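You operate a simulated robot arm through the tools that you are given. There is no shell and no other tool. Be economical: measure what you need, move in short steps, check, and stop when the job is done.

You run a simulated robot arm. Do the job below in one go: nothing can be reset, and whatever is moved stays where it is left.

TASK
Try the flanged bush with both plug gauges and sort it.
Fine: GOOD only if green goes in and red stays proud, else REWORK; put both gauges back in their rests.
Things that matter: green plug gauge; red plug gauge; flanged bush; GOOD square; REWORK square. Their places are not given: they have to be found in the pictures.

It is judged by the outcome, as a careful person would: the job done as asked, and still so three seconds after it is handed in. It fails if anything else is knocked over, pushed out of place, dropped, spilled or broken.

THE ROBOT
A 6-joint arm with a two-finger parallel gripper, fixed in place. Base frame: the origin is at the foot of the arm, x ahead of it, y to its left, z up; the work surface is at about z = 0.865. Units: m, rad, N and s.
With the tool pointing down near the work surface it reaches from about 0.26 to 0.68 m from the base axis. Its first joint turns from -1.152 to 1.152 rad. Payload 2.9 kg.
The TCP is the grasp point between the finger pads, 0.03 m short of the fingertips. In the tool frame z runs along the fingers and y along their closing line. The gripper opens to 0.11 m. The fingers are 0.02 m wide and 0.01 m thick; the gripper's body (0.048 by 0.112 m) begins 0.055 m behind the TCP.
Orientation is told as [roll, pitch, yaw] about the base's x, y, z axes, in that order, counted from this pose: with the fingers straight down and closing along the base's y, the tool's x points along the base's -x, its y along +y and its z along -z.

THE INTERFACE
- The arm moves only by the tool move_arm. Its argument "rows" is a list of rows, each a list of 3 entries, a list of its own where there are three numbers: the shift along the base's x, y, z in m, then the turn, a rotation vector about the base's x, y, z in rad, then the finger opening in m, from 0 to 0.11. In form: [[[x, y, z], [rx, ry, rz], jaw], ...]. A call has 1 to 12 rows; each row shifts and turns the commanded pose from where the row before left it. Each row takes 0.2 s and may step no farther than 0.05 m and 0.15 rad from the row before; otherwise, or with a gripper value out of range, the whole call is refused. Where a pose cannot be reached the arm comes as near as it can. A force on the tool above 40 N (or 10 N above the force at the start of the call, whichever is more), or a blocked arm, ends the call early, and 0.2 s more pass. Each finger travels about 0.108 m/s and halts on what it meets, pressing with about 43 N; the grip force reading is that of the motor and also rises with nothing between the fingers. The clock runs only during rows and for 0.2 s after the last one: add rows that do not move to give the fingers time. The reply holds the time, the measured pose of the TCP, the force on the tool along the base axes, the opening and the grip force, in the units named above and with some noise.
- Cameras (640 x 400 px; columns grow to the right, rows downward): "scene" is fixed at [0.0761, 0.423, 1.3941]; the picture's right is [-0.71, -0.71, 0.00], its down [-0.30, 0.30, -0.90] and it looks along [0.64, -0.64, -0.43] (base axes); focal length 318 px, centre (320, 200). "wrist" rides on the gripper at [-0.036, 0, -0.057] in the tool frame; the picture's right is [0.00, -1.00, 0.00], its down [0.97, 0.00, -0.24] and it looks along [0.24, 0.00, 0.97] (tool axes); focal length 218 px, centre (320, 200).
- snapshot(camera): a new picture of that camera. It takes no simulated time.
- probe_pixels(camera, pixels): for up to 12 pixels [column, row] of the newest picture of that camera ("zoom" is the newest enlarged one), the place [x, y, z] in the base frame of the surface seen there, good to about 0.002 m, but the place of the scene camera against the robot may be out by one fixed shift of up to 0.025 m in any direction. It takes no simulated time.
- inspect(camera, box): a new picture of the part [left, top, right, bottom] of that camera's present view, enlarged. It takes no simulated time.
- job_done(): hands the job in; it is judged then, once.

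Go step by step. Measure first, check grasps and placings, and put right what went wrong. The budget is 80 turns and 46 pictures, counting those below and the enlarged ones. Unless the task says otherwise, let go and move clear before handing in, and close with one line.

The tools are called after "Call:" as a command line: name --argument value ..., lists and objects as JSON in quotes. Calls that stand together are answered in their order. move_arm: Moves the arm, as the interface text tells. Its arguments: {"type":"object","properties":{"rows":{"type":"array"}},"required":["rows"]} The other tools are called the same way: snapshot (camera) takes a picture; probe_pixels (camera, pixels) gives the place of the surface under pixels of a picture; inspect (camera, box) takes an enlarged picture of a part of a camera's view; job_done () hands the job in.

At the start:

```text
clock: 0.0
ee_pos: [0.4089, 0.0857, 1.2294]
tool_rot: [0.0, 0.001, 0.0]
wrist_force: [-0.4, -0.9, -0.6]
finger_gap: 0.11
finger_force: 0.0
```

scene: 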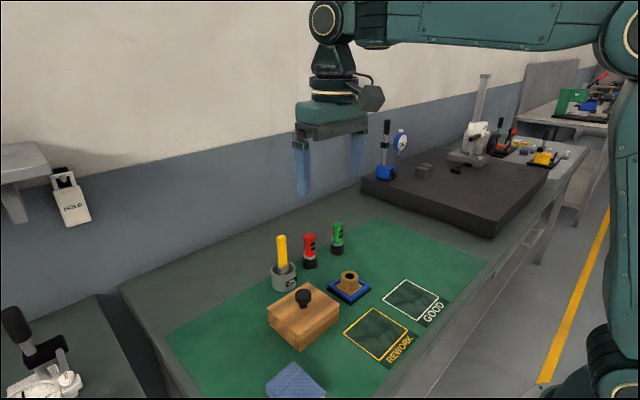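
wrist: 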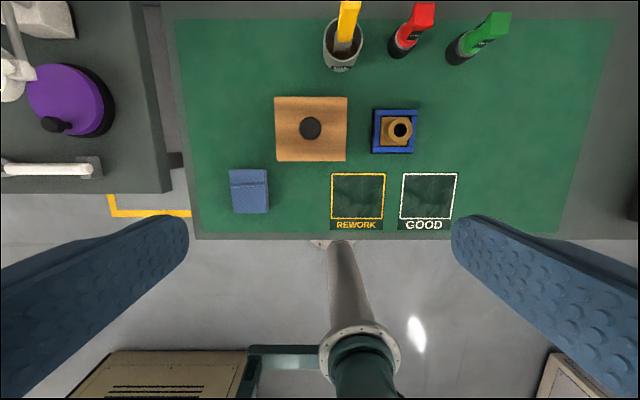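

The wrist picture shows the red gauge near (412,30), the green gauge near (480,38), the bush in a blue holder at (397,130), and the REWORK and GOOD squares at (358,196) and (428,196). I'll enlarge these areas and probe them.

Call:
inspect --camera "wrist" --box '[300, 0, 540, 150]'

Call:
inspect --camera "scene" --box '[250, 210, 460, 370]'

Call:
probe_pixels --camera "wrist" --pixels '[[397, 130], [391, 121], [375, 112], [413, 152], [358, 196], [428, 196], [425, 10], [400, 48], [498, 20], [455, 55], [300, 60], [311, 128]]'

```text
2.67 times, centred on (420, 75) of wrist
```

zoom: 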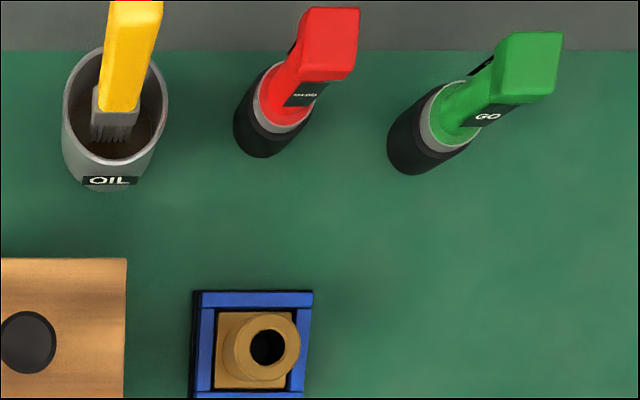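

```text
2.50 times, centred on (355, 290) of scene
```

zoom: 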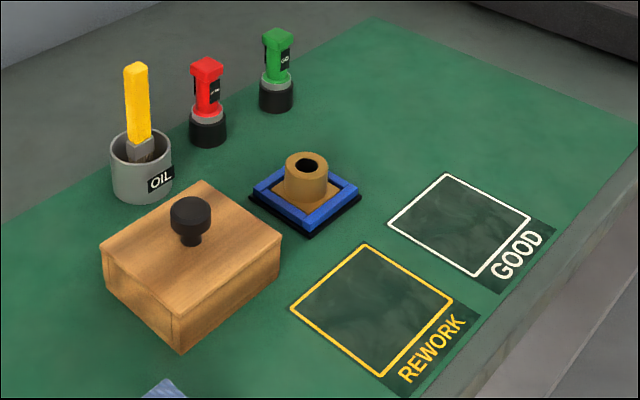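

```text
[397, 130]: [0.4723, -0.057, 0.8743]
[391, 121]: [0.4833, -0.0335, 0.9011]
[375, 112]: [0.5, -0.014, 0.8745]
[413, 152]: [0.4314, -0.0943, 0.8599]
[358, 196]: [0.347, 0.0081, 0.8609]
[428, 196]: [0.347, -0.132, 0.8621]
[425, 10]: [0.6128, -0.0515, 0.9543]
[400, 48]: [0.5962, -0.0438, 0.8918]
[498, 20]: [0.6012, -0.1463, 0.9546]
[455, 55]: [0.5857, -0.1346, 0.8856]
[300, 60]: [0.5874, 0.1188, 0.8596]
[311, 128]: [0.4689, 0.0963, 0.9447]
```

Everything is located: bush near (0.475,-0.05), red gauge near (0.60,-0.045), green near (0.59,-0.135). I'll move closer, staying above the gauges, to measure them better.

Call:
move_arm --rows '[[[0.02, -0.03, -0.02], [0, 0, 0], 0.11], [[0.02, -0.03, -0.02], [0, 0, 0], 0.11], [[0.02, -0.03, -0.02], [0, 0, 0], 0.11], [[0.02, -0.03, -0.02], [0, 0, 0], 0.11], [[0.02, -0.03, -0.02], [0, 0, 0], 0.11], [[0.02, -0.026, -0.02], [0, 0, 0], 0.11], [[0, 0, 0], [0, 0, 0], 0.11]]'

Call:
snapshot --camera "wrist"

```text
clock: 1.6
ee_pos: [0.5253, -0.0922, 1.1104]
tool_rot: [-0.002, -0.001, 0.0]
wrist_force: [0.1, 0.0, -0.8]
finger_gap: 0.1102
finger_force: 0.1
```

```text
41 pictures are left
```

wrist: 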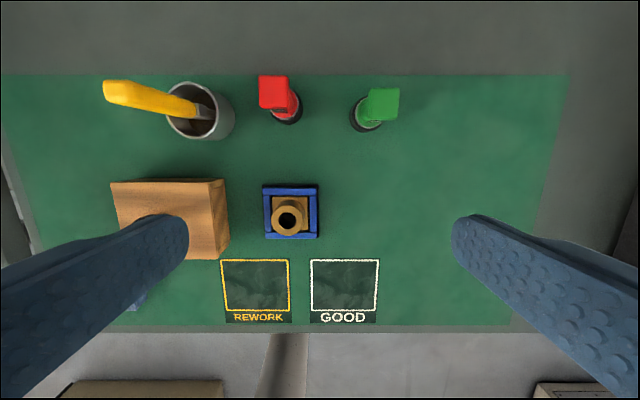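

Call:
inspect --camera "wrist" --box '[240, 60, 416, 170]'

Call:
probe_pixels --camera "wrist" --pixels '[[261, 78], [286, 78], [261, 106], [287, 106], [372, 90], [398, 90], [370, 118], [396, 118], [290, 205], [275, 219], [303, 221], [290, 236]]'

Call:
inspect --camera "wrist" --box '[210, 170, 400, 330]'

Call:
probe_pixels --camera "wrist" --pixels '[[224, 262], [288, 262], [222, 309], [289, 309], [313, 262], [377, 262], [312, 309], [376, 309], [266, 187], [317, 187], [267, 237], [316, 237]]'

```text
3.64 times, centred on (328, 115) of wrist
```

zoom: 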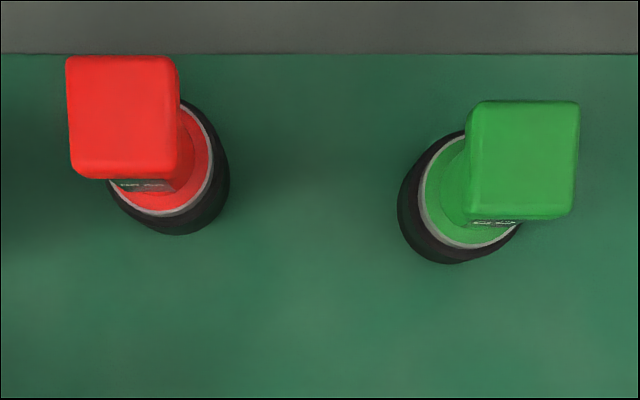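

```text
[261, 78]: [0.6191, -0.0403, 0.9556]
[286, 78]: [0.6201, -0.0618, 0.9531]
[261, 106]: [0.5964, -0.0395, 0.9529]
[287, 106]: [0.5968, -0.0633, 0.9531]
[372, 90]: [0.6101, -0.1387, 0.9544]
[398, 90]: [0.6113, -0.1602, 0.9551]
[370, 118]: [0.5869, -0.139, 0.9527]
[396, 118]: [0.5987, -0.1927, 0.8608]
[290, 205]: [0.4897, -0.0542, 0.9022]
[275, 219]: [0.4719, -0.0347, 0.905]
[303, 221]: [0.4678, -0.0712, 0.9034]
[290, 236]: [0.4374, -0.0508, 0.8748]
```

```text
2.50 times, centred on (305, 250) of wrist
```

zoom: 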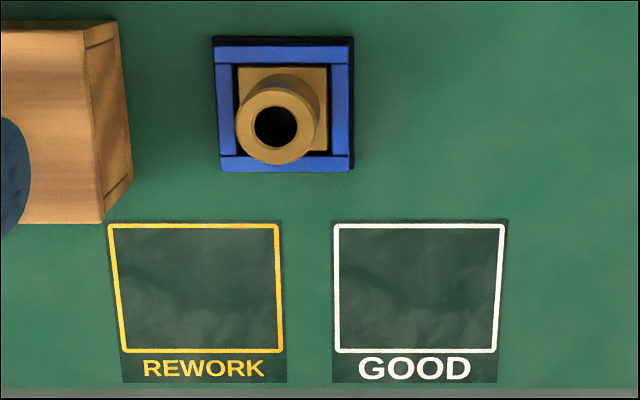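

```text
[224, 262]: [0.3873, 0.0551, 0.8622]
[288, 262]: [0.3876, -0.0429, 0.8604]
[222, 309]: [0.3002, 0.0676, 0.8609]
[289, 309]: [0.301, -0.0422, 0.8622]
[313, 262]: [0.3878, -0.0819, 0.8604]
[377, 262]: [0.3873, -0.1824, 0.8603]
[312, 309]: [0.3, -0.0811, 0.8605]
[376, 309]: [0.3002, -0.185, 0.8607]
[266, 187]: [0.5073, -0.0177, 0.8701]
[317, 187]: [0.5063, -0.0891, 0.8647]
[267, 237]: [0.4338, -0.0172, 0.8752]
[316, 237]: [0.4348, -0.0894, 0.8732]
```

Red head centre is about (0.608,-0.051), green head about (0.5985,-0.1495), with head tops at z≈0.954; the bush bore is near (0.470,-0.052). I'll place the camera straight above the bush for a better fix.

Call:
move_arm --rows '[[[-0.0223, 0.0098, -0.0276], [0, 0, 0], 0.11], [[-0.0223, 0.0098, -0.0276], [0, 0, 0], 0.11], [[-0.0223, 0.0098, -0.0276], [0, 0, 0], 0.11], [[-0.0223, 0.0098, -0.0276], [0, 0, 0], 0.11], [[0, 0, 0], [0, 0, 0], 0.11], [[0, 0, 0], [0, 0, 0], 0.11]]'

Call:
inspect --camera "wrist" --box '[240, 80, 400, 180]'

Call:
probe_pixels --camera "zoom" --pixels '[[240, 260], [400, 260], [320, 180], [320, 340], [320, 260]]'

```text
clock: 3.0
ee_pos: [0.4386, -0.0529, 0.9988]
tool_rot: [-0.001, 0.0, -0.001]
wrist_force: [-0.2, -0.1, 1.1]
finger_gap: 0.11
finger_force: 0.0
```

```text
4.00 times, centred on (320, 130) of wrist
```

zoom: 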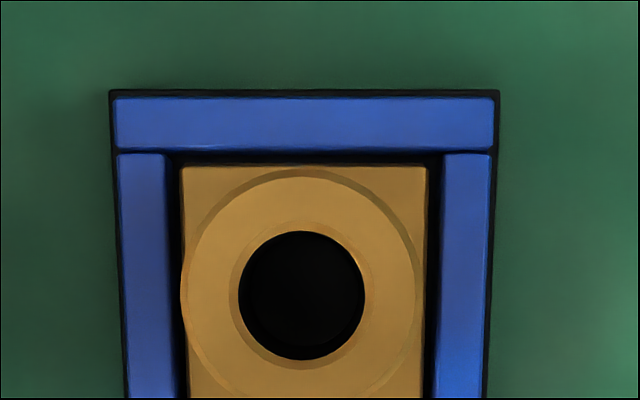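

```text
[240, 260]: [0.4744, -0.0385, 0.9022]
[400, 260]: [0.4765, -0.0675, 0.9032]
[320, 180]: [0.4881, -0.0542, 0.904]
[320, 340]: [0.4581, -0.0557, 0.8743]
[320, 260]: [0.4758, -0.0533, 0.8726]
```

The bore centre works out at about (0.4685,-0.0495), with a bore of about 21 mm and the rim at z≈0.903. Next I'll take the same straight-down view of the green gauge.

Call:
move_arm --rows '[[[0.0, 0.0, 0.035], [0, 0, 0], 0.11], [[0.031, -0.0241, 0], [0, 0, 0], 0.11], [[0.031, -0.0241, 0], [0, 0, 0], 0.11], [[0.031, -0.0241, 0], [0, 0, 0], 0.11], [[0.031, -0.0241, 0], [0, 0, 0], 0.11], [[0, 0, 0], [0, 0, 0], 0.11], [[0, 0, 0], [0, 0, 0], 0.11], [[0, 0, 0], [0, 0, 0], 0.11]]'

Call:
inspect --camera "wrist" --box '[240, 90, 400, 190]'

Call:
probe_pixels --camera "zoom" --pixels '[[320, 200], [300, 220], [320, 320], [320, 350]]'

Call:
inspect --camera "scene" --box '[270, 200, 390, 275]'

Call:
move_arm --rows '[[[0, 0, 0], [0, 0, 0], 0.11]]'

```text
clock: 4.8
ee_pos: [0.5644, -0.1501, 1.034]
tool_rot: [0.0, 0.0, 0.0]
wrist_force: [-0.7, 0.0, 0.0]
finger_gap: 0.1103
finger_force: 0.0
```

```text
4.00 times, centred on (320, 140) of wrist
```

zoom: 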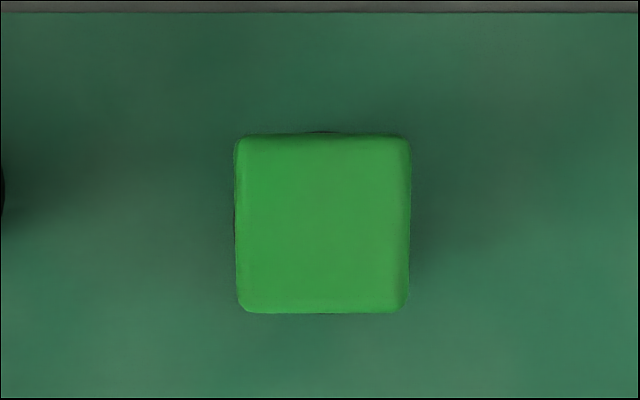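

```text
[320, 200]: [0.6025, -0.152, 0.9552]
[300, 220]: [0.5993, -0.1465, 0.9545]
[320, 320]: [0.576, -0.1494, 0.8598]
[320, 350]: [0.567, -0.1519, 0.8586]
```

```text
5.33 times, centred on (330, 238) of scene
```

zoom: 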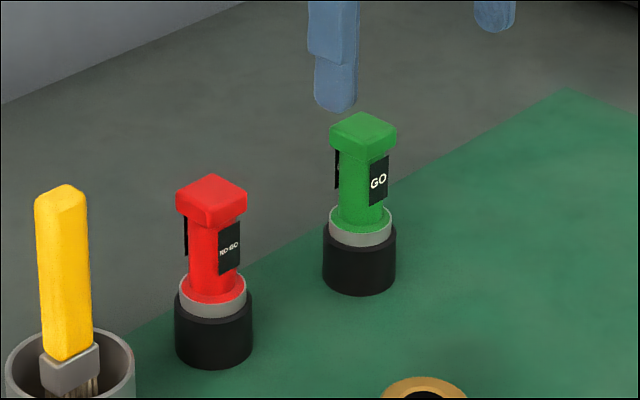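

```text
clock: 5.2
ee_pos: [0.5636, -0.1496, 1.0352]
tool_rot: [-0.001, 0.001, 0.0]
wrist_force: [-0.6, -0.4, -0.1]
finger_gap: 0.1101
finger_force: 0.1
```

The green head centre is at (0.600,-0.150), about 27 mm square, with a cap on top of a thinner stem. I'll go over it, descend, and close on the cap along y.

Call:
move_arm --rows '[[[0.0362, -0.0003, 0], [0, 0, 0], 0.08], [[0, 0, -0.03], [0, 0, 0], 0.07], [[0, 0, -0.03], [0, 0, 0], 0.07], [[0, 0, -0.0325], [0, 0, 0], 0.07], [[0, 0, 0], [0, 0, 0], 0.07], [[0, 0, 0], [0, 0, 0], 0.07]]'

Call:
snapshot --camera "wrist"

```text
clock: 6.6
ee_pos: [0.5974, -0.1482, 0.9404]
tool_rot: [0.001, -0.002, 0.0]
wrist_force: [-0.2, 0.7, -0.2]
finger_gap: 0.0702
finger_force: 0.0
```

```text
35 pictures are left
```

wrist: 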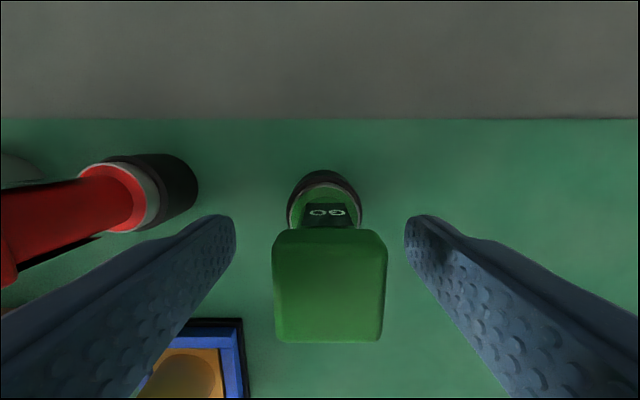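

The cap (columns 273–387) sits about 10 px right of the finger centre, roughly 2 mm. I'll shift by that and close.

Call:
move_arm --rows '[[[0.0015, -0.002, 0], [0, 0, 0], 0.07], [[0, 0, 0], [0, 0, 0], 0.04], [[0, 0, 0], [0, 0, 0], 0.022], [[0, 0, 0], [0, 0, 0], 0.022], [[0, 0, 0], [0, 0, 0], 0.022]]'

Call:
move_arm --rows '[[[0, 0, 0], [0, 0, 0], 0.022]]'

```text
clock: 7.8
ee_pos: [0.6003, -0.15, 0.9413]
tool_rot: [0.001, 0.0, 0.001]
wrist_force: [1.4, -0.3, 0.9]
finger_gap: 0.023
finger_force: 1.0
```

```text
clock: 8.2
ee_pos: [0.5999, -0.1501, 0.9417]
tool_rot: [-0.001, 0.0, 0.001]
wrist_force: [0.2, -1.4, 0.8]
finger_gap: 0.023
finger_force: 0.4
```

The fingers stopped at 0.023 but the force is low, so I'll command a firmer squeeze.

Call:
move_arm --rows '[[[0, 0, 0], [0, 0, 0], 0.01], [[0, 0, 0], [0, 0, 0], 0.0], [[0, 0, 0], [0, 0, 0], 0.0]]'

Call:
snapshot --camera "wrist"

```text
clock: 9.0
ee_pos: [0.5992, -0.148, 0.9418]
tool_rot: [0.001, -0.001, 0.0]
wrist_force: [-0.4, -0.1, 0.8]
finger_gap: 0.0226
finger_force: 42.9
```

```text
34 pictures are left
```

wrist: 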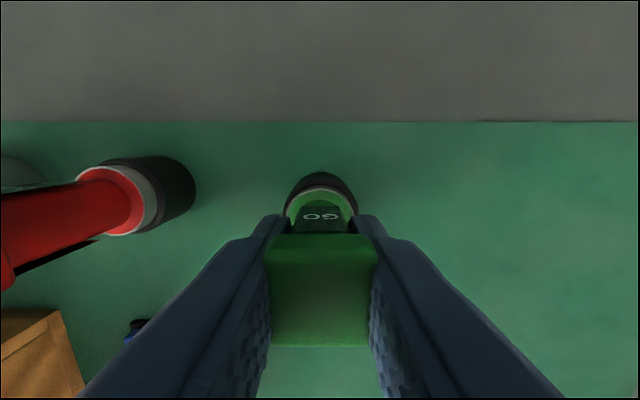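

Gripped at 42.9 N with a gap of 0.0226. I'll lift straight up and check in both cameras that the gauge came out of its rest.

Call:
move_arm --rows '[[[0, 0, 0.02], [0, 0, 0], 0.0], [[0, 0, 0.03], [0, 0, 0], 0.0], [[0, 0, 0.04], [0, 0, 0], 0.0], [[0, 0, 0], [0, 0, 0], 0.0], [[0, 0, 0], [0, 0, 0], 0.0]]'

Call:
inspect --camera "scene" --box '[270, 170, 390, 275]'

Call:
snapshot --camera "wrist"

```text
clock: 10.2
ee_pos: [0.6012, -0.1505, 1.0316]
tool_rot: [-0.001, -0.001, 0.001]
wrist_force: [-0.2, 0.5, -1.5]
finger_gap: 0.0225
finger_force: 43.4
```

```text
3.81 times, centred on (330, 222) of scene
```

zoom: 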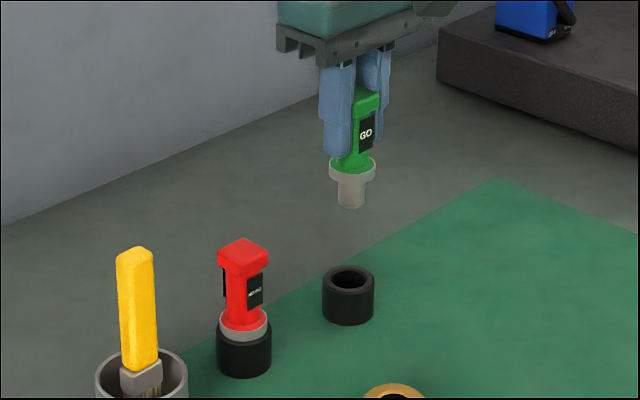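

```text
32 pictures are left
```

wrist: 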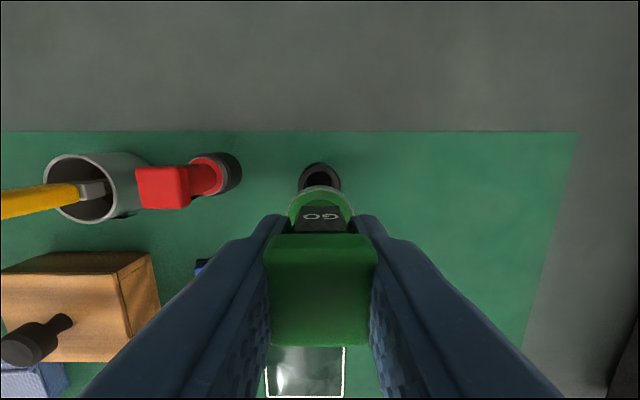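

The green gauge is out, with a pin of about 2 cm below its collar. I'll probe the rest's rim and hole for the later return, and move over the bush at the same time.

Call:
probe_pixels --camera "wrist" --pixels '[[302, 175], [338, 175], [320, 164], [320, 175], [306, 168], [335, 168]]'

Call:
probe_pixels --camera "zoom" --pixels '[[350, 206], [350, 180], [350, 162], [327, 285], [348, 294], [348, 322], [372, 284], [340, 178], [360, 178]]'

Call:
move_arm --rows '[[[-0.0326, 0.0255, 0], [0, 0, 0], 0.0], [[-0.0326, 0.0255, 0], [0, 0, 0], 0.0], [[-0.0326, 0.0255, 0], [0, 0, 0], 0.0], [[-0.0324, 0.0255, 0], [0, 0, 0], 0.0], [[0, 0, -0.035], [0, 0, 0], 0.0], [[0, 0, 0], [0, 0, 0], 0.0], [[0, 0, 0], [0, 0, 0], 0.0]]'

Call:
snapshot --camera "wrist"

Call:
inspect --camera "scene" --box '[290, 210, 410, 310]'

```text
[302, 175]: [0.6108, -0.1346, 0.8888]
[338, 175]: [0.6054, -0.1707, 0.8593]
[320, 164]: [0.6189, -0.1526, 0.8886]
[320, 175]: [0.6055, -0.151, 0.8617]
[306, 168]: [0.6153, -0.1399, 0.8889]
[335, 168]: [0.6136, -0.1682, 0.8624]
```

```text
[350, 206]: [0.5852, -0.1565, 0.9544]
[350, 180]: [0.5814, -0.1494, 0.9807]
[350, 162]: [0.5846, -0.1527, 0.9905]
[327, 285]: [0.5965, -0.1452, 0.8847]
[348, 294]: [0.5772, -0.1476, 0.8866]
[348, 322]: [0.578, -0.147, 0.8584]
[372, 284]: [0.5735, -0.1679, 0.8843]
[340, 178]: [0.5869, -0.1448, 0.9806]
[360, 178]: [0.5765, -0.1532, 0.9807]
```

```text
clock: 11.8
ee_pos: [0.4716, -0.0488, 0.9969]
tool_rot: [0.0, 0.0, -0.001]
wrist_force: [-0.6, 0.8, -1.7]
finger_gap: 0.0224
finger_force: 43.6
```

```text
31 pictures are left
```

wrist: 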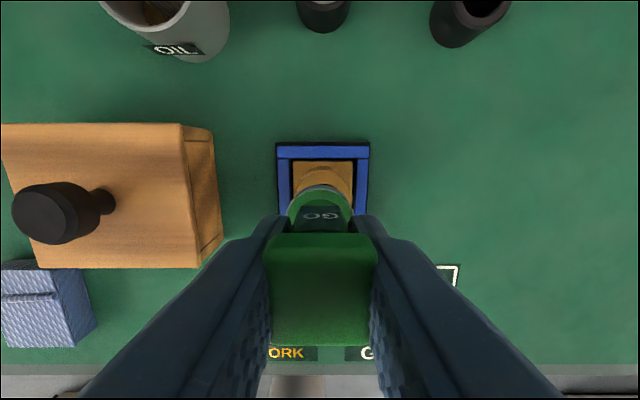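

```text
4.00 times, centred on (350, 260) of scene
```

zoom: 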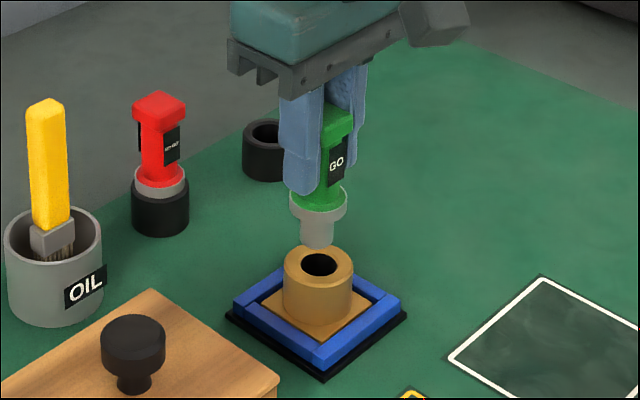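

The pin hangs about 15 mm above the bush. I'll zoom on the wrist view to check the sideways alignment.

Call:
inspect --camera "wrist" --box '[260, 130, 388, 240]'

Call:
inspect --camera "scene" --box '[345, 250, 393, 295]'

Call:
move_arm --rows '[[[0, 0, 0], [0, 0, 0], 0.0]]'

Call:
move_arm --rows '[[[0, 0, 0], [0, 0, 0], 0.0]]'

```text
3.64 times, centred on (324, 185) of wrist
```

zoom: 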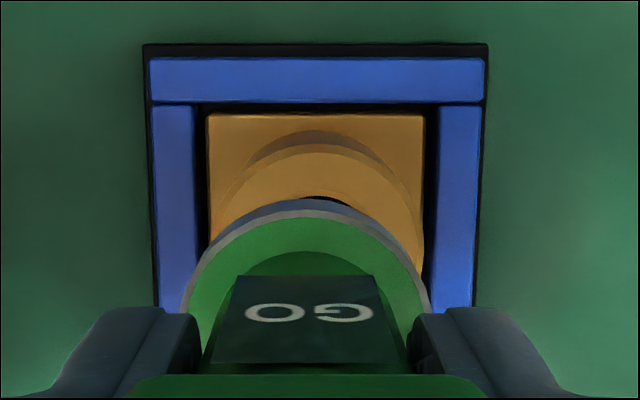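

```text
8.89 times, centred on (369, 272) of scene
```

zoom: 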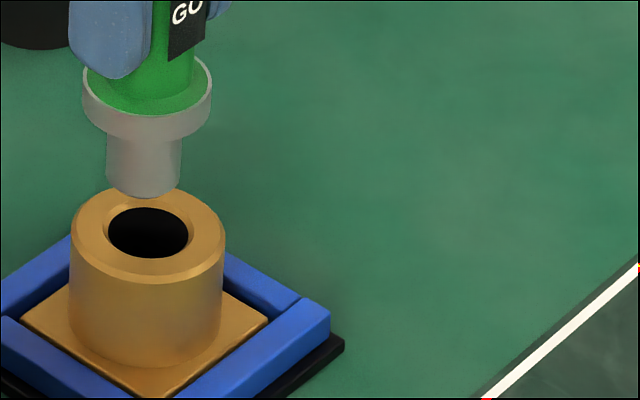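

```text
clock: 12.2
ee_pos: [0.4706, -0.0477, 0.9962]
tool_rot: [-0.001, -0.001, 0.0]
wrist_force: [0.0, -0.6, -0.7]
finger_gap: 0.0225
finger_force: 43.5
```

```text
clock: 12.6
ee_pos: [0.4705, -0.0478, 0.9968]
tool_rot: [-0.001, 0.001, 0.001]
wrist_force: [0.0, -0.2, -1.6]
finger_gap: 0.0226
finger_force: 43.1
```

The frame centre at zoom column 316 and the collar at 306 show the pin about 2 mm too far toward +y, and the scene view agrees, with about 1.8 mm in x. I'll correct both and lower gently in small steps.

Call:
move_arm --rows '[[[-0.0018, -0.0021, 0], [0, 0, 0], 0.0], [[0, 0, -0.005], [0, 0, 0], 0.0], [[0, 0, -0.004], [0, 0, 0], 0.0], [[0, 0, 0], [0, 0, 0], 0.0], [[0, 0, 0], [0, 0, 0], 0.0]]'

Call:
inspect --camera "scene" --box '[345, 250, 393, 295]'

Call:
inspect --camera "wrist" --box '[260, 130, 388, 240]'

```text
clock: 13.8
ee_pos: [0.4694, -0.0507, 0.9889]
tool_rot: [0.001, 0.001, -0.001]
wrist_force: [-0.1, -0.2, -0.9]
finger_gap: 0.0225
finger_force: 43.2
```

```text
8.89 times, centred on (369, 272) of scene
```

zoom: 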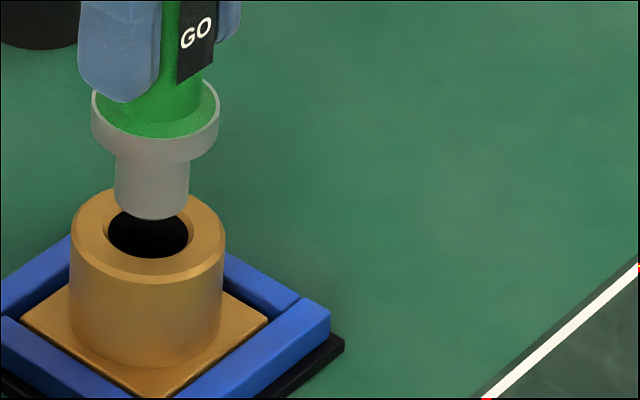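

```text
3.64 times, centred on (324, 185) of wrist
```

zoom: 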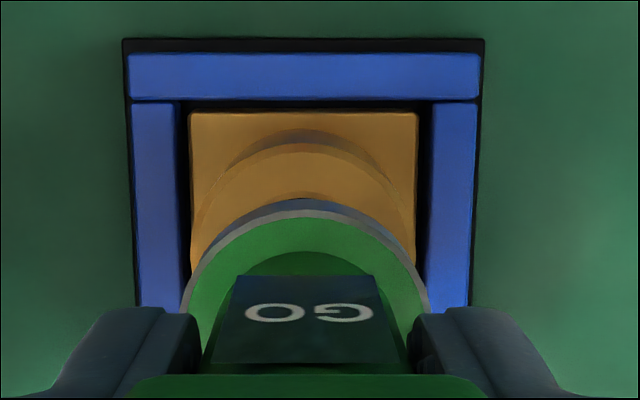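

The collar (centre 305.5) and frame (303.5) now agree within 0.6 mm. I'll make a tiny trim and lower in small steps.

Call:
move_arm --rows '[[[0.0004, 0.0004, 0], [0, 0, 0], 0.0], [[0, 0, -0.003], [0, 0, 0], 0.0], [[0, 0, -0.003], [0, 0, 0], 0.0], [[0, 0, -0.003], [0, 0, 0], 0.0], [[0, 0, -0.003], [0, 0, 0], 0.0], [[0, 0, 0], [0, 0, 0], 0.0]]'

Call:
inspect --camera "scene" --box '[345, 250, 393, 295]'

```text
clock: 15.2
ee_pos: [0.4679, -0.0492, 0.9767]
tool_rot: [-0.001, 0.0, 0.001]
wrist_force: [0.1, -0.2, -0.3]
finger_gap: 0.0227
finger_force: 42.9
```

```text
8.89 times, centred on (369, 272) of scene
```

zoom: 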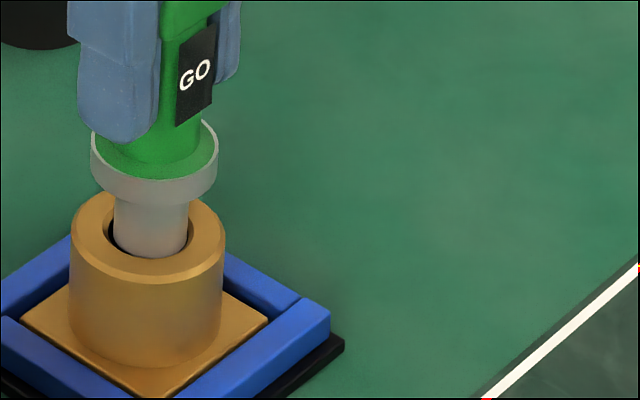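

The pin tip has entered the bore mouth with no contact force, with a slightly larger gap on the left. I'll trim a bit and keep lowering.

Call:
move_arm --rows '[[[0.0005, 0.0005, 0], [0, 0, 0], 0.0], [[0, 0, -0.003], [0, 0, 0], 0.0], [[0, 0, -0.003], [0, 0, 0], 0.0], [[0, 0, -0.003], [0, 0, 0], 0.0], [[0, 0, 0], [0, 0, 0], 0.0]]'

```text
clock: 16.4
ee_pos: [0.4703, -0.0496, 0.9676]
tool_rot: [0.0, 0.0, 0.0]
wrist_force: [-0.9, 0.5, -1.5]
finger_gap: 0.0223
finger_force: 42.8
```

Call:
move_arm --rows '[[[0, 0, -0.003], [0, 0, 0], 0.0], [[0, 0, -0.003], [0, 0, 0], 0.0], [[0, 0, -0.002], [0, 0, 0], 0.0], [[0, 0, -0.002], [0, 0, 0], 0.0], [[0, 0, 0], [0, 0, 0], 0.0]]'

Call:
inspect --camera "scene" --box '[345, 250, 393, 295]'

```text
clock: 17.6
ee_pos: [0.4695, -0.0511, 0.9571]
tool_rot: [0.0, 0.0, 0.001]
wrist_force: [-0.2, 0.2, -1.3]
finger_gap: 0.0226
finger_force: 42.5
```

```text
8.89 times, centred on (369, 272) of scene
```

zoom: 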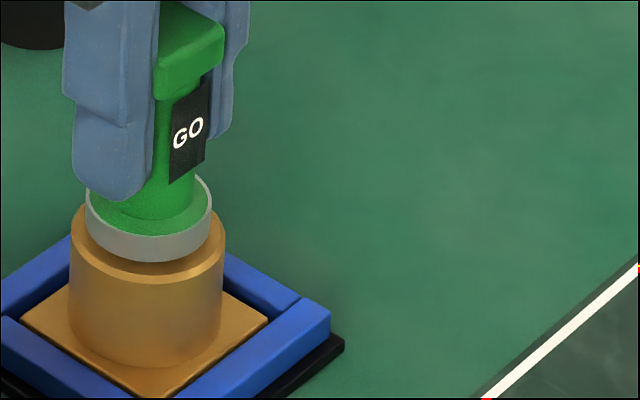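

Green has gone in almost to its collar without resistance. I'll go a last couple of millimetres to feel it seat.

Call:
move_arm --rows '[[[0, 0, -0.001], [0, 0, 0], 0.0], [[0, 0, -0.001], [0, 0, 0], 0.0], [[0, 0, -0.001], [0, 0, 0], 0.0], [[0, 0, 0], [0, 0, 0], 0.0]]'

Call:
inspect --camera "scene" --box '[345, 250, 393, 295]'

```text
clock: 18.6
ee_pos: [0.4699, -0.0502, 0.9545]
tool_rot: [-0.002, -0.001, 0.0]
wrist_force: [-1.4, -1.0, 4.8]
finger_gap: 0.0226
finger_force: 43.4
```

```text
8.89 times, centred on (369, 272) of scene
```

zoom: 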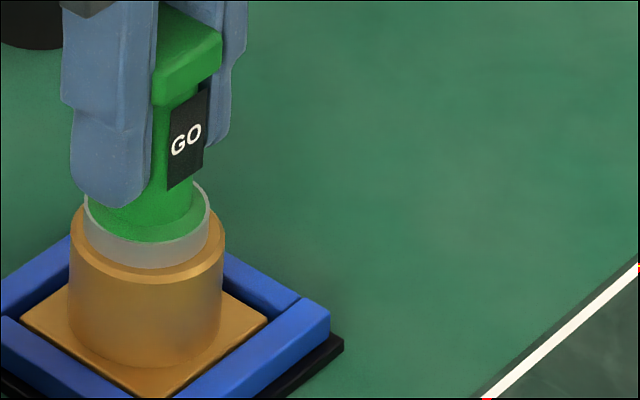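

Green seats with the collar on the bush rim (contact +4.8 N at z=0.9545), so green goes in. I'll lift it out and carry it back over its rest.

Call:
move_arm --rows '[[[0, 0, 0.01], [0, 0, 0], 0.0], [[0, 0, 0.02], [0, 0, 0], 0.0], [[0, 0, 0.024], [0, 0, 0], 0.0], [[0, 0, 0.024], [0, 0, 0], 0.0], [[0.0327, -0.0252, 0], [0, 0, 0], 0.0], [[0.0328, -0.0252, 0], [0, 0, 0], 0.0], [[0.0328, -0.0252, 0], [0, 0, 0], 0.0], [[0.0328, -0.0252, 0], [0, 0, 0], 0.0], [[0, 0, 0], [0, 0, 0], 0.0], [[0, 0, 0], [0, 0, 0], 0.0]]'

Call:
snapshot --camera "wrist"

Call:
inspect --camera "scene" --box '[310, 210, 370, 260]'

```text
clock: 20.8
ee_pos: [0.6004, -0.1517, 1.0286]
tool_rot: [0.001, 0.001, 0.0]
wrist_force: [-0.4, 0.5, -1.3]
finger_gap: 0.0225
finger_force: 42.7
```

```text
22 pictures are left
```

wrist: 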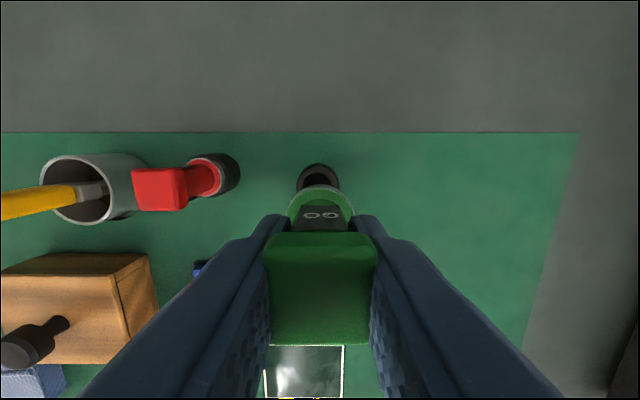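

```text
8.00 times, centred on (340, 235) of scene
```

zoom: 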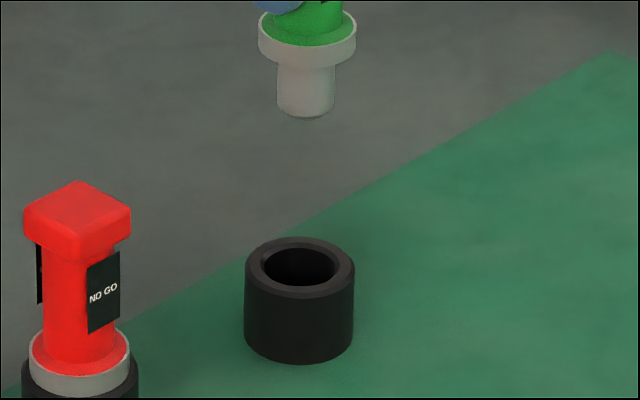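

The gauge is back over its rest (rest centre at column 318 against 320.5 before), so about 1 mm too far toward -y. I'll correct and lower to just above the rest to check.

Call:
move_arm --rows '[[[0, 0.001, -0.02], [0, 0, 0], 0.0], [[0, 0, -0.02], [0, 0, 0], 0.0], [[0, 0, -0.016], [0, 0, 0], 0.0], [[0, 0, 0], [0, 0, 0], 0.0], [[0, 0, 0], [0, 0, 0], 0.0]]'

Call:
inspect --camera "scene" --box '[310, 210, 370, 260]'

```text
clock: 22.0
ee_pos: [0.6006, -0.1497, 0.9761]
tool_rot: [0.001, 0.001, 0.0]
wrist_force: [0.2, -0.4, -1.1]
finger_gap: 0.0227
finger_force: 43.6
```

```text
8.00 times, centred on (340, 235) of scene
```

zoom: 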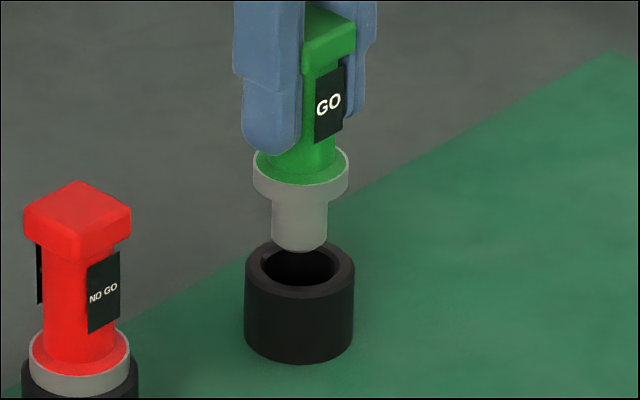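

The pin axis (column 299) lines up with the rest hole (300). Lowering in small steps.

Call:
move_arm --rows '[[[0, 0, -0.005], [0, 0, 0], 0.0], [[0, 0, -0.005], [0, 0, 0], 0.0], [[0, 0, -0.005], [0, 0, 0], 0.0], [[0, 0, -0.005], [0, 0, 0], 0.0], [[0, 0, -0.005], [0, 0, 0], 0.0], [[0, 0, -0.005], [0, 0, 0], 0.0], [[0, 0, -0.0025], [0, 0, 0], 0.0], [[0, 0, 0], [0, 0, 0], 0.0]]'

Call:
inspect --camera "scene" --box '[310, 210, 370, 260]'

```text
clock: 23.8
ee_pos: [0.6024, -0.1485, 0.9422]
tool_rot: [-0.001, 0.0, 0.001]
wrist_force: [0.8, 0.3, -0.8]
finger_gap: 0.0222
finger_force: 43.0
```

```text
8.00 times, centred on (340, 235) of scene
```

zoom: 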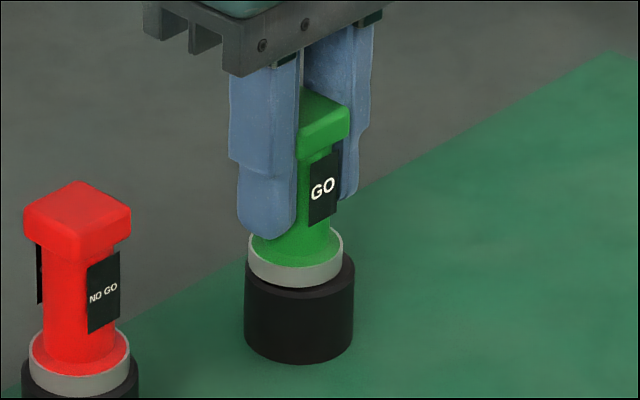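

It is nearly seated; another 1.5–2 mm and then release.

Call:
move_arm --rows '[[[0, 0, -0.001], [0, 0, 0], 0.0], [[0, 0, -0.001], [0, 0, 0], 0.0], [[0, 0, 0], [0, 0, 0], 0.0]]'

```text
clock: 24.6
ee_pos: [0.602, -0.1486, 0.9428]
tool_rot: [0.0, -0.002, 0.0]
wrist_force: [-0.3, -1.1, 3.0]
finger_gap: 0.0225
finger_force: 43.2
```

Contact at +3 N, so it is seated. I'll open, rise clear, and move to a straight-down view over the red gauge.

Call:
move_arm --rows '[[[0, 0, 0], [0, 0, 0], 0.03], [[0, 0, 0], [0, 0, 0], 0.05], [[0, 0, 0], [0, 0, 0], 0.07], [[0, 0, 0.03], [0, 0, 0], 0.07], [[0, 0, 0.03], [0, 0, 0], 0.07], [[0, 0, 0.033], [0, 0, 0], 0.07], [[-0.015, 0.033, 0], [0, 0, 0], 0.07], [[-0.0144, 0.033, 0], [0, 0, 0], 0.07], [[0, 0.0318, 0], [0, 0, 0], 0.07], [[0, 0, 0], [0, 0, 0], 0.07], [[0, 0, 0], [0, 0, 0], 0.07]]'

Call:
snapshot --camera "wrist"

Call:
probe_pixels --camera "wrist" --pixels '[[320, 146], [312, 140]]'

Call:
move_arm --rows '[[[0, 0, 0], [0, 0, 0], 0.07]]'

Call:
inspect --camera "scene" --box '[290, 205, 365, 275]'

```text
clock: 27.0
ee_pos: [0.5713, -0.0518, 1.0335]
tool_rot: [0.0, 0.0, 0.001]
wrist_force: [0.6, -0.6, -0.1]
finger_gap: 0.0699
finger_force: 0.0
```

```text
18 pictures are left
```

wrist: 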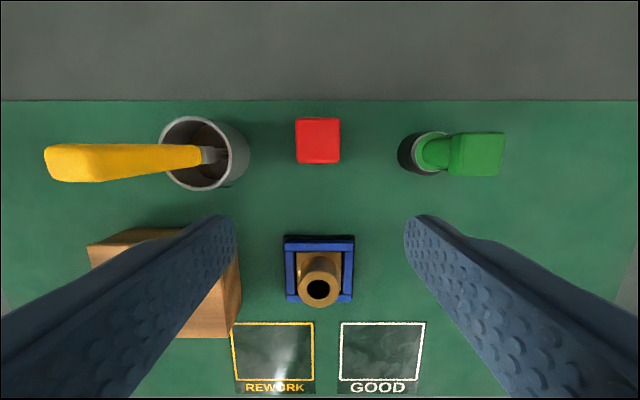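

```text
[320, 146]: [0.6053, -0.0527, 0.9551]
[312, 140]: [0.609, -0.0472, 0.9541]
```

```text
clock: 27.4
ee_pos: [0.5704, -0.0518, 1.0323]
tool_rot: [0.001, 0.0, 0.0]
wrist_force: [0.2, -0.4, -1.0]
finger_gap: 0.0699
finger_force: 0.1
```

```text
5.71 times, centred on (328, 240) of scene
```

zoom: 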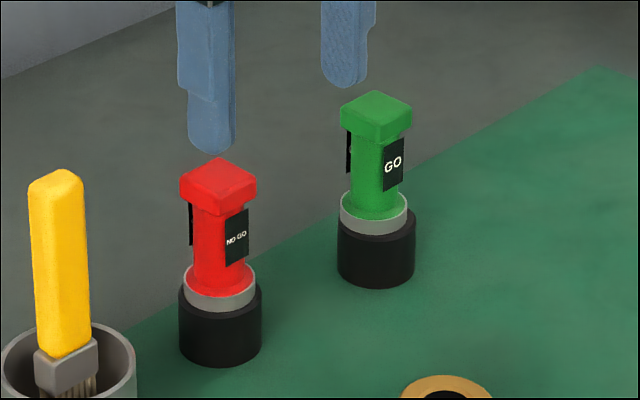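

Green is back in its rest. The red cap centre (317.7,140.8) puts it 39 mm ahead and 1.4 mm to +y of the TCP, so I'll descend on it.

Call:
move_arm --rows '[[[0.0391, 0.0014, 0], [0, 0, 0], 0.07], [[0, 0, -0.03], [0, 0, 0], 0.07], [[0, 0, -0.03], [0, 0, 0], 0.07], [[0, 0, -0.0325], [0, 0, 0], 0.07], [[0, 0, 0], [0, 0, 0], 0.07], [[0, 0, 0], [0, 0, 0], 0.07]]'

Call:
snapshot --camera "wrist"

```text
clock: 28.8
ee_pos: [0.6114, -0.0514, 0.9411]
tool_rot: [0.001, -0.002, -0.001]
wrist_force: [0.0, -0.4, 0.1]
finger_gap: 0.0697
finger_force: 0.1
```

```text
16 pictures are left
```

wrist: 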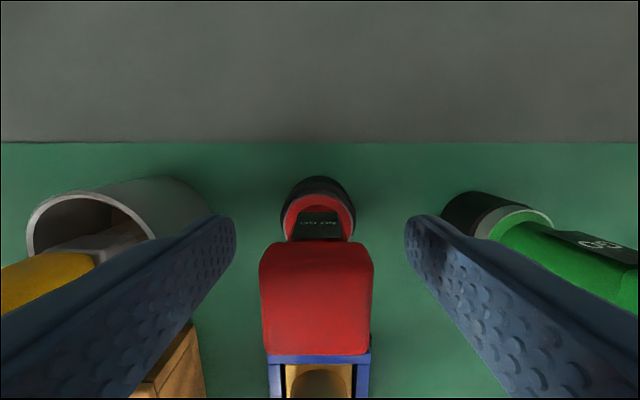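

The cap (259–374) is nearly centred. I'll trim by −1.5 mm in x to match the green grasp, then close.

Call:
move_arm --rows '[[[-0.0015, 0.0007, 0], [0, 0, 0], 0.07], [[0, 0, 0], [0, 0, 0], 0.04], [[0, 0, 0], [0, 0, 0], 0.022], [[0, 0, 0], [0, 0, 0], 0.01], [[0, 0, 0], [0, 0, 0], 0.0], [[0, 0, 0], [0, 0, 0], 0.0]]'

Call:
move_arm --rows '[[[0, 0, 0.02], [0, 0, 0], 0.0], [[0, 0, 0.03], [0, 0, 0], 0.0], [[0, 0, 0.04], [0, 0, 0], 0.0], [[0, 0, 0], [0, 0, 0], 0.0], [[0, 0, 0], [0, 0, 0], 0.0]]'

Call:
snapshot --camera "wrist"

```text
clock: 30.2
ee_pos: [0.6095, -0.0508, 0.9414]
tool_rot: [0.001, 0.001, 0.0]
wrist_force: [0.0, 0.3, -0.2]
finger_gap: 0.0223
finger_force: 43.1
```

```text
clock: 31.4
ee_pos: [0.6069, -0.0489, 1.0321]
tool_rot: [0.0, 0.001, 0.0]
wrist_force: [0.3, -0.4, -1.5]
finger_gap: 0.0227
finger_force: 42.9
```

```text
15 pictures are left
```

wrist: 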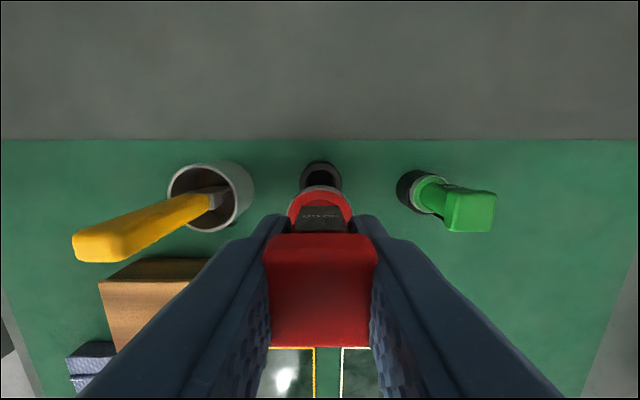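

Red is lifted clear. I'll move to the same position over the bush that worked for green, hover, and check.

Call:
move_arm --rows '[[[-0.0348, 0, 0], [0, 0, 0], 0.0], [[-0.0348, 0, 0], [0, 0, 0], 0.0], [[-0.0348, 0, 0], [0, 0, 0], 0.0], [[-0.0349, -0.0001, 0], [0, 0, 0], 0.0], [[0, 0, -0.043], [0, 0, 0], 0.0], [[0, 0, 0], [0, 0, 0], 0.0], [[0, 0, 0], [0, 0, 0], 0.0]]'

Call:
inspect --camera "scene" --box '[345, 250, 393, 295]'

Call:
inspect --camera "wrist" --box '[260, 130, 388, 240]'

```text
clock: 33.0
ee_pos: [0.4706, -0.0505, 0.9902]
tool_rot: [-0.002, -0.001, -0.001]
wrist_force: [0.4, -1.0, -1.6]
finger_gap: 0.0225
finger_force: 42.6
```

```text
8.89 times, centred on (369, 272) of scene
```

zoom: 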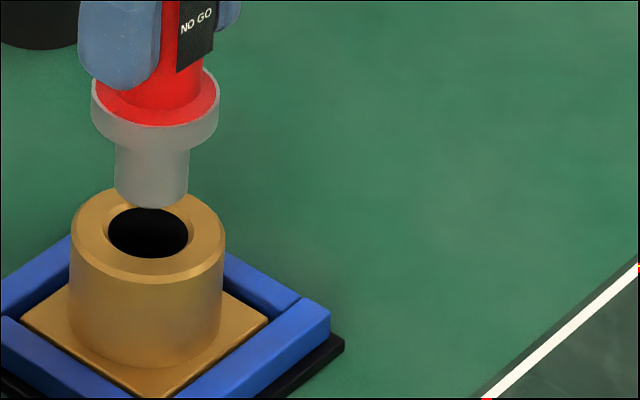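

```text
3.64 times, centred on (324, 185) of wrist
```

zoom: 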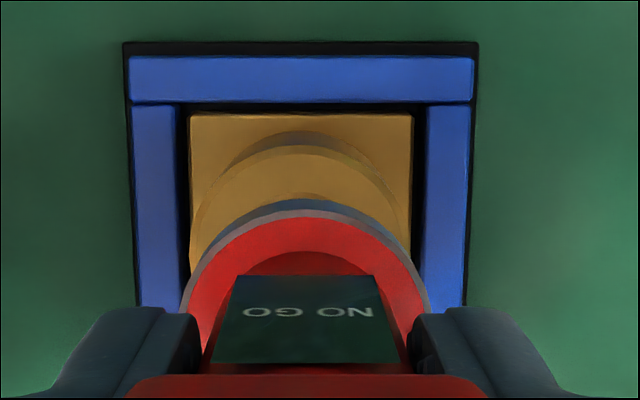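

The red pin is lined up, with the frame centre at 301 against the collar at 305.5, so about 1 mm to trim in y. I'll lower it gently and watch the force.

Call:
move_arm --rows '[[[0, 0.001, 0], [0, 0, 0], 0.0], [[0, 0, -0.003], [0, 0, 0], 0.0], [[0, 0, -0.003], [0, 0, 0], 0.0], [[0, 0, -0.003], [0, 0, 0], 0.0], [[0, 0, 0], [0, 0, 0], 0.0]]'

Call:
move_arm --rows '[[[0, 0, -0.002], [0, 0, 0], 0.0], [[0, 0, -0.002], [0, 0, 0], 0.0], [[0, 0, 0], [0, 0, 0], 0.0]]'

Call:
inspect --camera "scene" --box '[345, 250, 393, 295]'

```text
clock: 34.2
ee_pos: [0.4703, -0.0489, 0.9796]
tool_rot: [-0.001, 0.001, 0.001]
wrist_force: [0.7, 0.1, -2.0]
finger_gap: 0.0228
finger_force: 43.5
```

```text
clock: 35.0
ee_pos: [0.4702, -0.0483, 0.9757]
tool_rot: [-0.001, -0.001, 0.001]
wrist_force: [0.2, 0.4, -0.3]
finger_gap: 0.0225
finger_force: 43.2
```

```text
8.89 times, centred on (369, 272) of scene
```

zoom: 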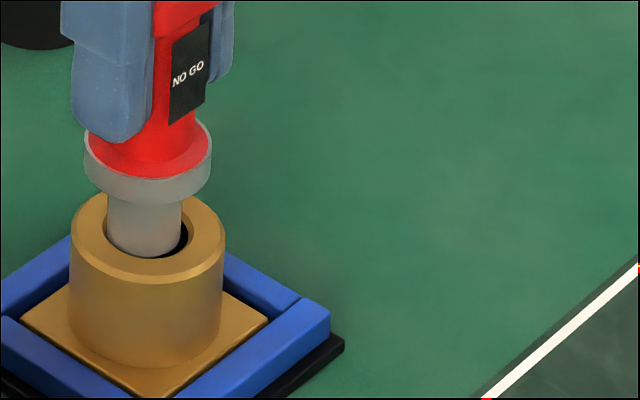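

The tip is in the mouth with a slightly larger gap on the right, so I'll trim 0.6 mm that way and continue gently.

Call:
move_arm --rows '[[[-0.0003, -0.0006, 0], [0, 0, 0], 0.0], [[0, 0, -0.002], [0, 0, 0], 0.0], [[0, 0, -0.002], [0, 0, 0], 0.0], [[0, 0, 0], [0, 0, 0], 0.0]]'

Call:
move_arm --rows '[[[0, 0, -0.002], [0, 0, 0], 0.0], [[0, 0, -0.002], [0, 0, 0], 0.0], [[0, 0, 0], [0, 0, 0], 0.0]]'

```text
clock: 36.0
ee_pos: [0.4697, -0.0501, 0.9727]
tool_rot: [0.0, -0.002, 0.0]
wrist_force: [0.3, -0.1, 19.9]
finger_gap: 0.0225
finger_force: 43.0
```

```text
clock: 36.8
ee_pos: [0.4695, -0.0497, 0.9675]
tool_rot: [0.001, -0.003, 0.001]
wrist_force: [0.0, 0.6, 29.4]
finger_gap: 0.0226
finger_force: 42.7
```

Force rose to 20 N and then 29 N, so red is meeting resistance near the mouth. I'll look at whether it went in or slid up in the grip.

Call:
inspect --camera "scene" --box '[345, 250, 393, 295]'

Call:
snapshot --camera "wrist"

```text
8.89 times, centred on (369, 272) of scene
```

zoom: 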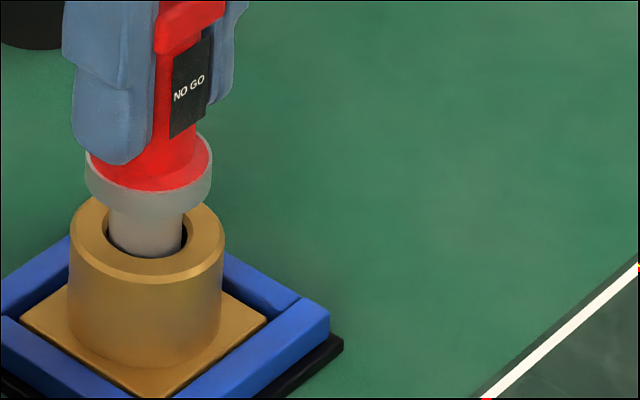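

```text
10 pictures are left
```

wrist: 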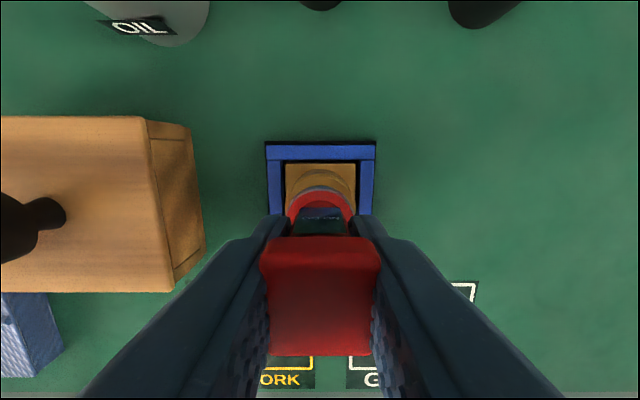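

The cap moved about 4 mm up in the grip while the pin stays at the bore mouth, with no side force, so red is being refused. To be sure this isn't misalignment, I'll ease off and try small sideways offsets under light pressure.

Call:
move_arm --rows '[[[0, 0, 0.002], [0, 0, 0], 0.0], [[0, 0, 0], [0, 0, 0], 0.0]]'

Call:
move_arm --rows '[[[0, 0, -0.001], [0, 0, 0], 0.0], [[0, 0, 0], [0, 0, 0], 0.0]]'

```text
clock: 37.4
ee_pos: [0.4694, -0.0491, 0.9703]
tool_rot: [0.0, 0.0, 0.0]
wrist_force: [0.7, 0.2, 19.8]
finger_gap: 0.0222
finger_force: 42.8
```

```text
clock: 38.0
ee_pos: [0.4709, -0.0491, 0.9691]
tool_rot: [-0.001, -0.002, 0.0]
wrist_force: [0.5, -0.5, 23.8]
finger_gap: 0.0225
finger_force: 42.7
```

Contact behaves like a spring of about 5 N/mm. I'll reduce to about 12 N and make small offsets in ±x and ±y to see if it drops.

Call:
move_arm --rows '[[[0, 0, 0.002], [0, 0, 0], 0.0], [[0.0008, 0, 0], [0, 0, 0], 0.0], [[0, 0, 0], [0, 0, 0], 0.0]]'

Call:
move_arm --rows '[[[-0.0008, 0.0008, 0], [0, 0, 0], 0.0], [[0, 0, 0], [0, 0, 0], 0.0]]'

Call:
move_arm --rows '[[[-0.0008, -0.0008, 0], [0, 0, 0], 0.0], [[0, 0, 0], [0, 0, 0], 0.0]]'

Call:
move_arm --rows '[[[0.0008, -0.0008, 0], [0, 0, 0], 0.0], [[0, 0, 0], [0, 0, 0], 0.0]]'

Call:
move_arm --rows '[[[0, 0.0008, -0.002], [0, 0, 0], 0.0], [[0, 0, 0], [0, 0, 0], 0.0]]'

Call:
inspect --camera "scene" --box '[345, 250, 393, 295]'

```text
clock: 38.8
ee_pos: [0.4695, -0.0491, 0.97]
tool_rot: [0.0, 0.0, -0.002]
wrist_force: [-0.2, -0.4, 17.8]
finger_gap: 0.0227
finger_force: 43.3
```

```text
clock: 39.4
ee_pos: [0.4698, -0.0493, 0.9711]
tool_rot: [-0.001, -0.003, -0.001]
wrist_force: [0.5, -3.7, 15.2]
finger_gap: 0.0223
finger_force: 43.2
```

```text
clock: 40.0
ee_pos: [0.4684, -0.0486, 0.9713]
tool_rot: [-0.002, -0.001, 0.0]
wrist_force: [-0.8, -1.0, 15.2]
finger_gap: 0.0224
finger_force: 43.1
```

```text
clock: 40.6
ee_pos: [0.47, -0.0505, 0.972]
tool_rot: [0.0, 0.001, 0.001]
wrist_force: [-0.5, -0.2, 16.6]
finger_gap: 0.0226
finger_force: 43.5
```

```text
clock: 41.2
ee_pos: [0.4694, -0.0483, 0.9696]
tool_rot: [0.0, -0.001, 0.001]
wrist_force: [0.0, -0.9, 22.6]
finger_gap: 0.0225
finger_force: 43.4
```

```text
8.89 times, centred on (369, 272) of scene
```

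zoom: 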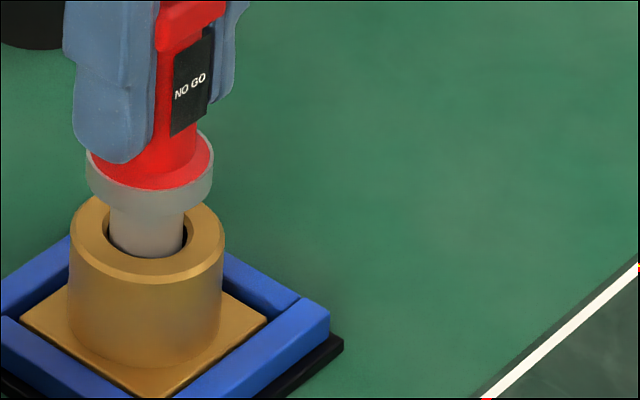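

Red stays proud at every offset, held at the bore mouth while green dropped in freely, so the bush is GOOD. I'll lift red and return it over its rest.

Call:
move_arm --rows '[[[0, 0, 0.01], [0, 0, 0], 0.0], [[0, 0, 0.023], [0, 0, 0], 0.0], [[0, 0, 0.03], [0, 0, 0], 0.0], [[0.0349, 0, 0], [0, 0, 0], 0.0], [[0.0349, 0, 0], [0, 0, 0], 0.0], [[0.0349, 0, 0], [0, 0, 0], 0.0], [[0.0349, -0.0003, 0], [0, 0, 0], 0.0], [[0, 0, -0.04], [0, 0, 0], 0.0], [[0, 0, -0.01], [0, 0, 0], 0.0], [[0, 0, 0], [0, 0, 0], 0.0], [[0, 0, 0], [0, 0, 0], 0.0]]'

Call:
inspect --camera "scene" --box '[285, 220, 345, 270]'

```text
clock: 43.6
ee_pos: [0.608, -0.0497, 0.9807]
tool_rot: [0.001, 0.0, 0.0]
wrist_force: [0.1, 0.4, -1.5]
finger_gap: 0.0226
finger_force: 43.3
```

```text
8.00 times, centred on (315, 245) of scene
```

zoom: 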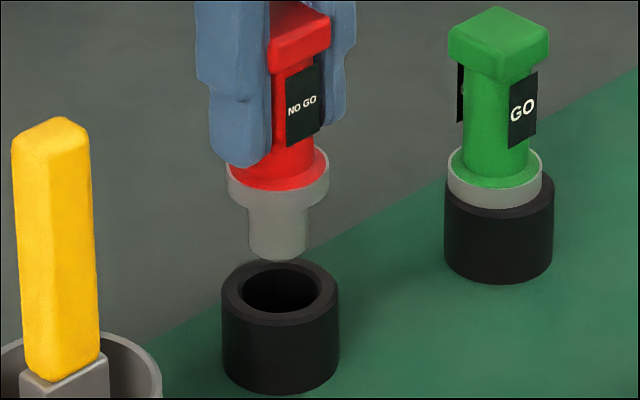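

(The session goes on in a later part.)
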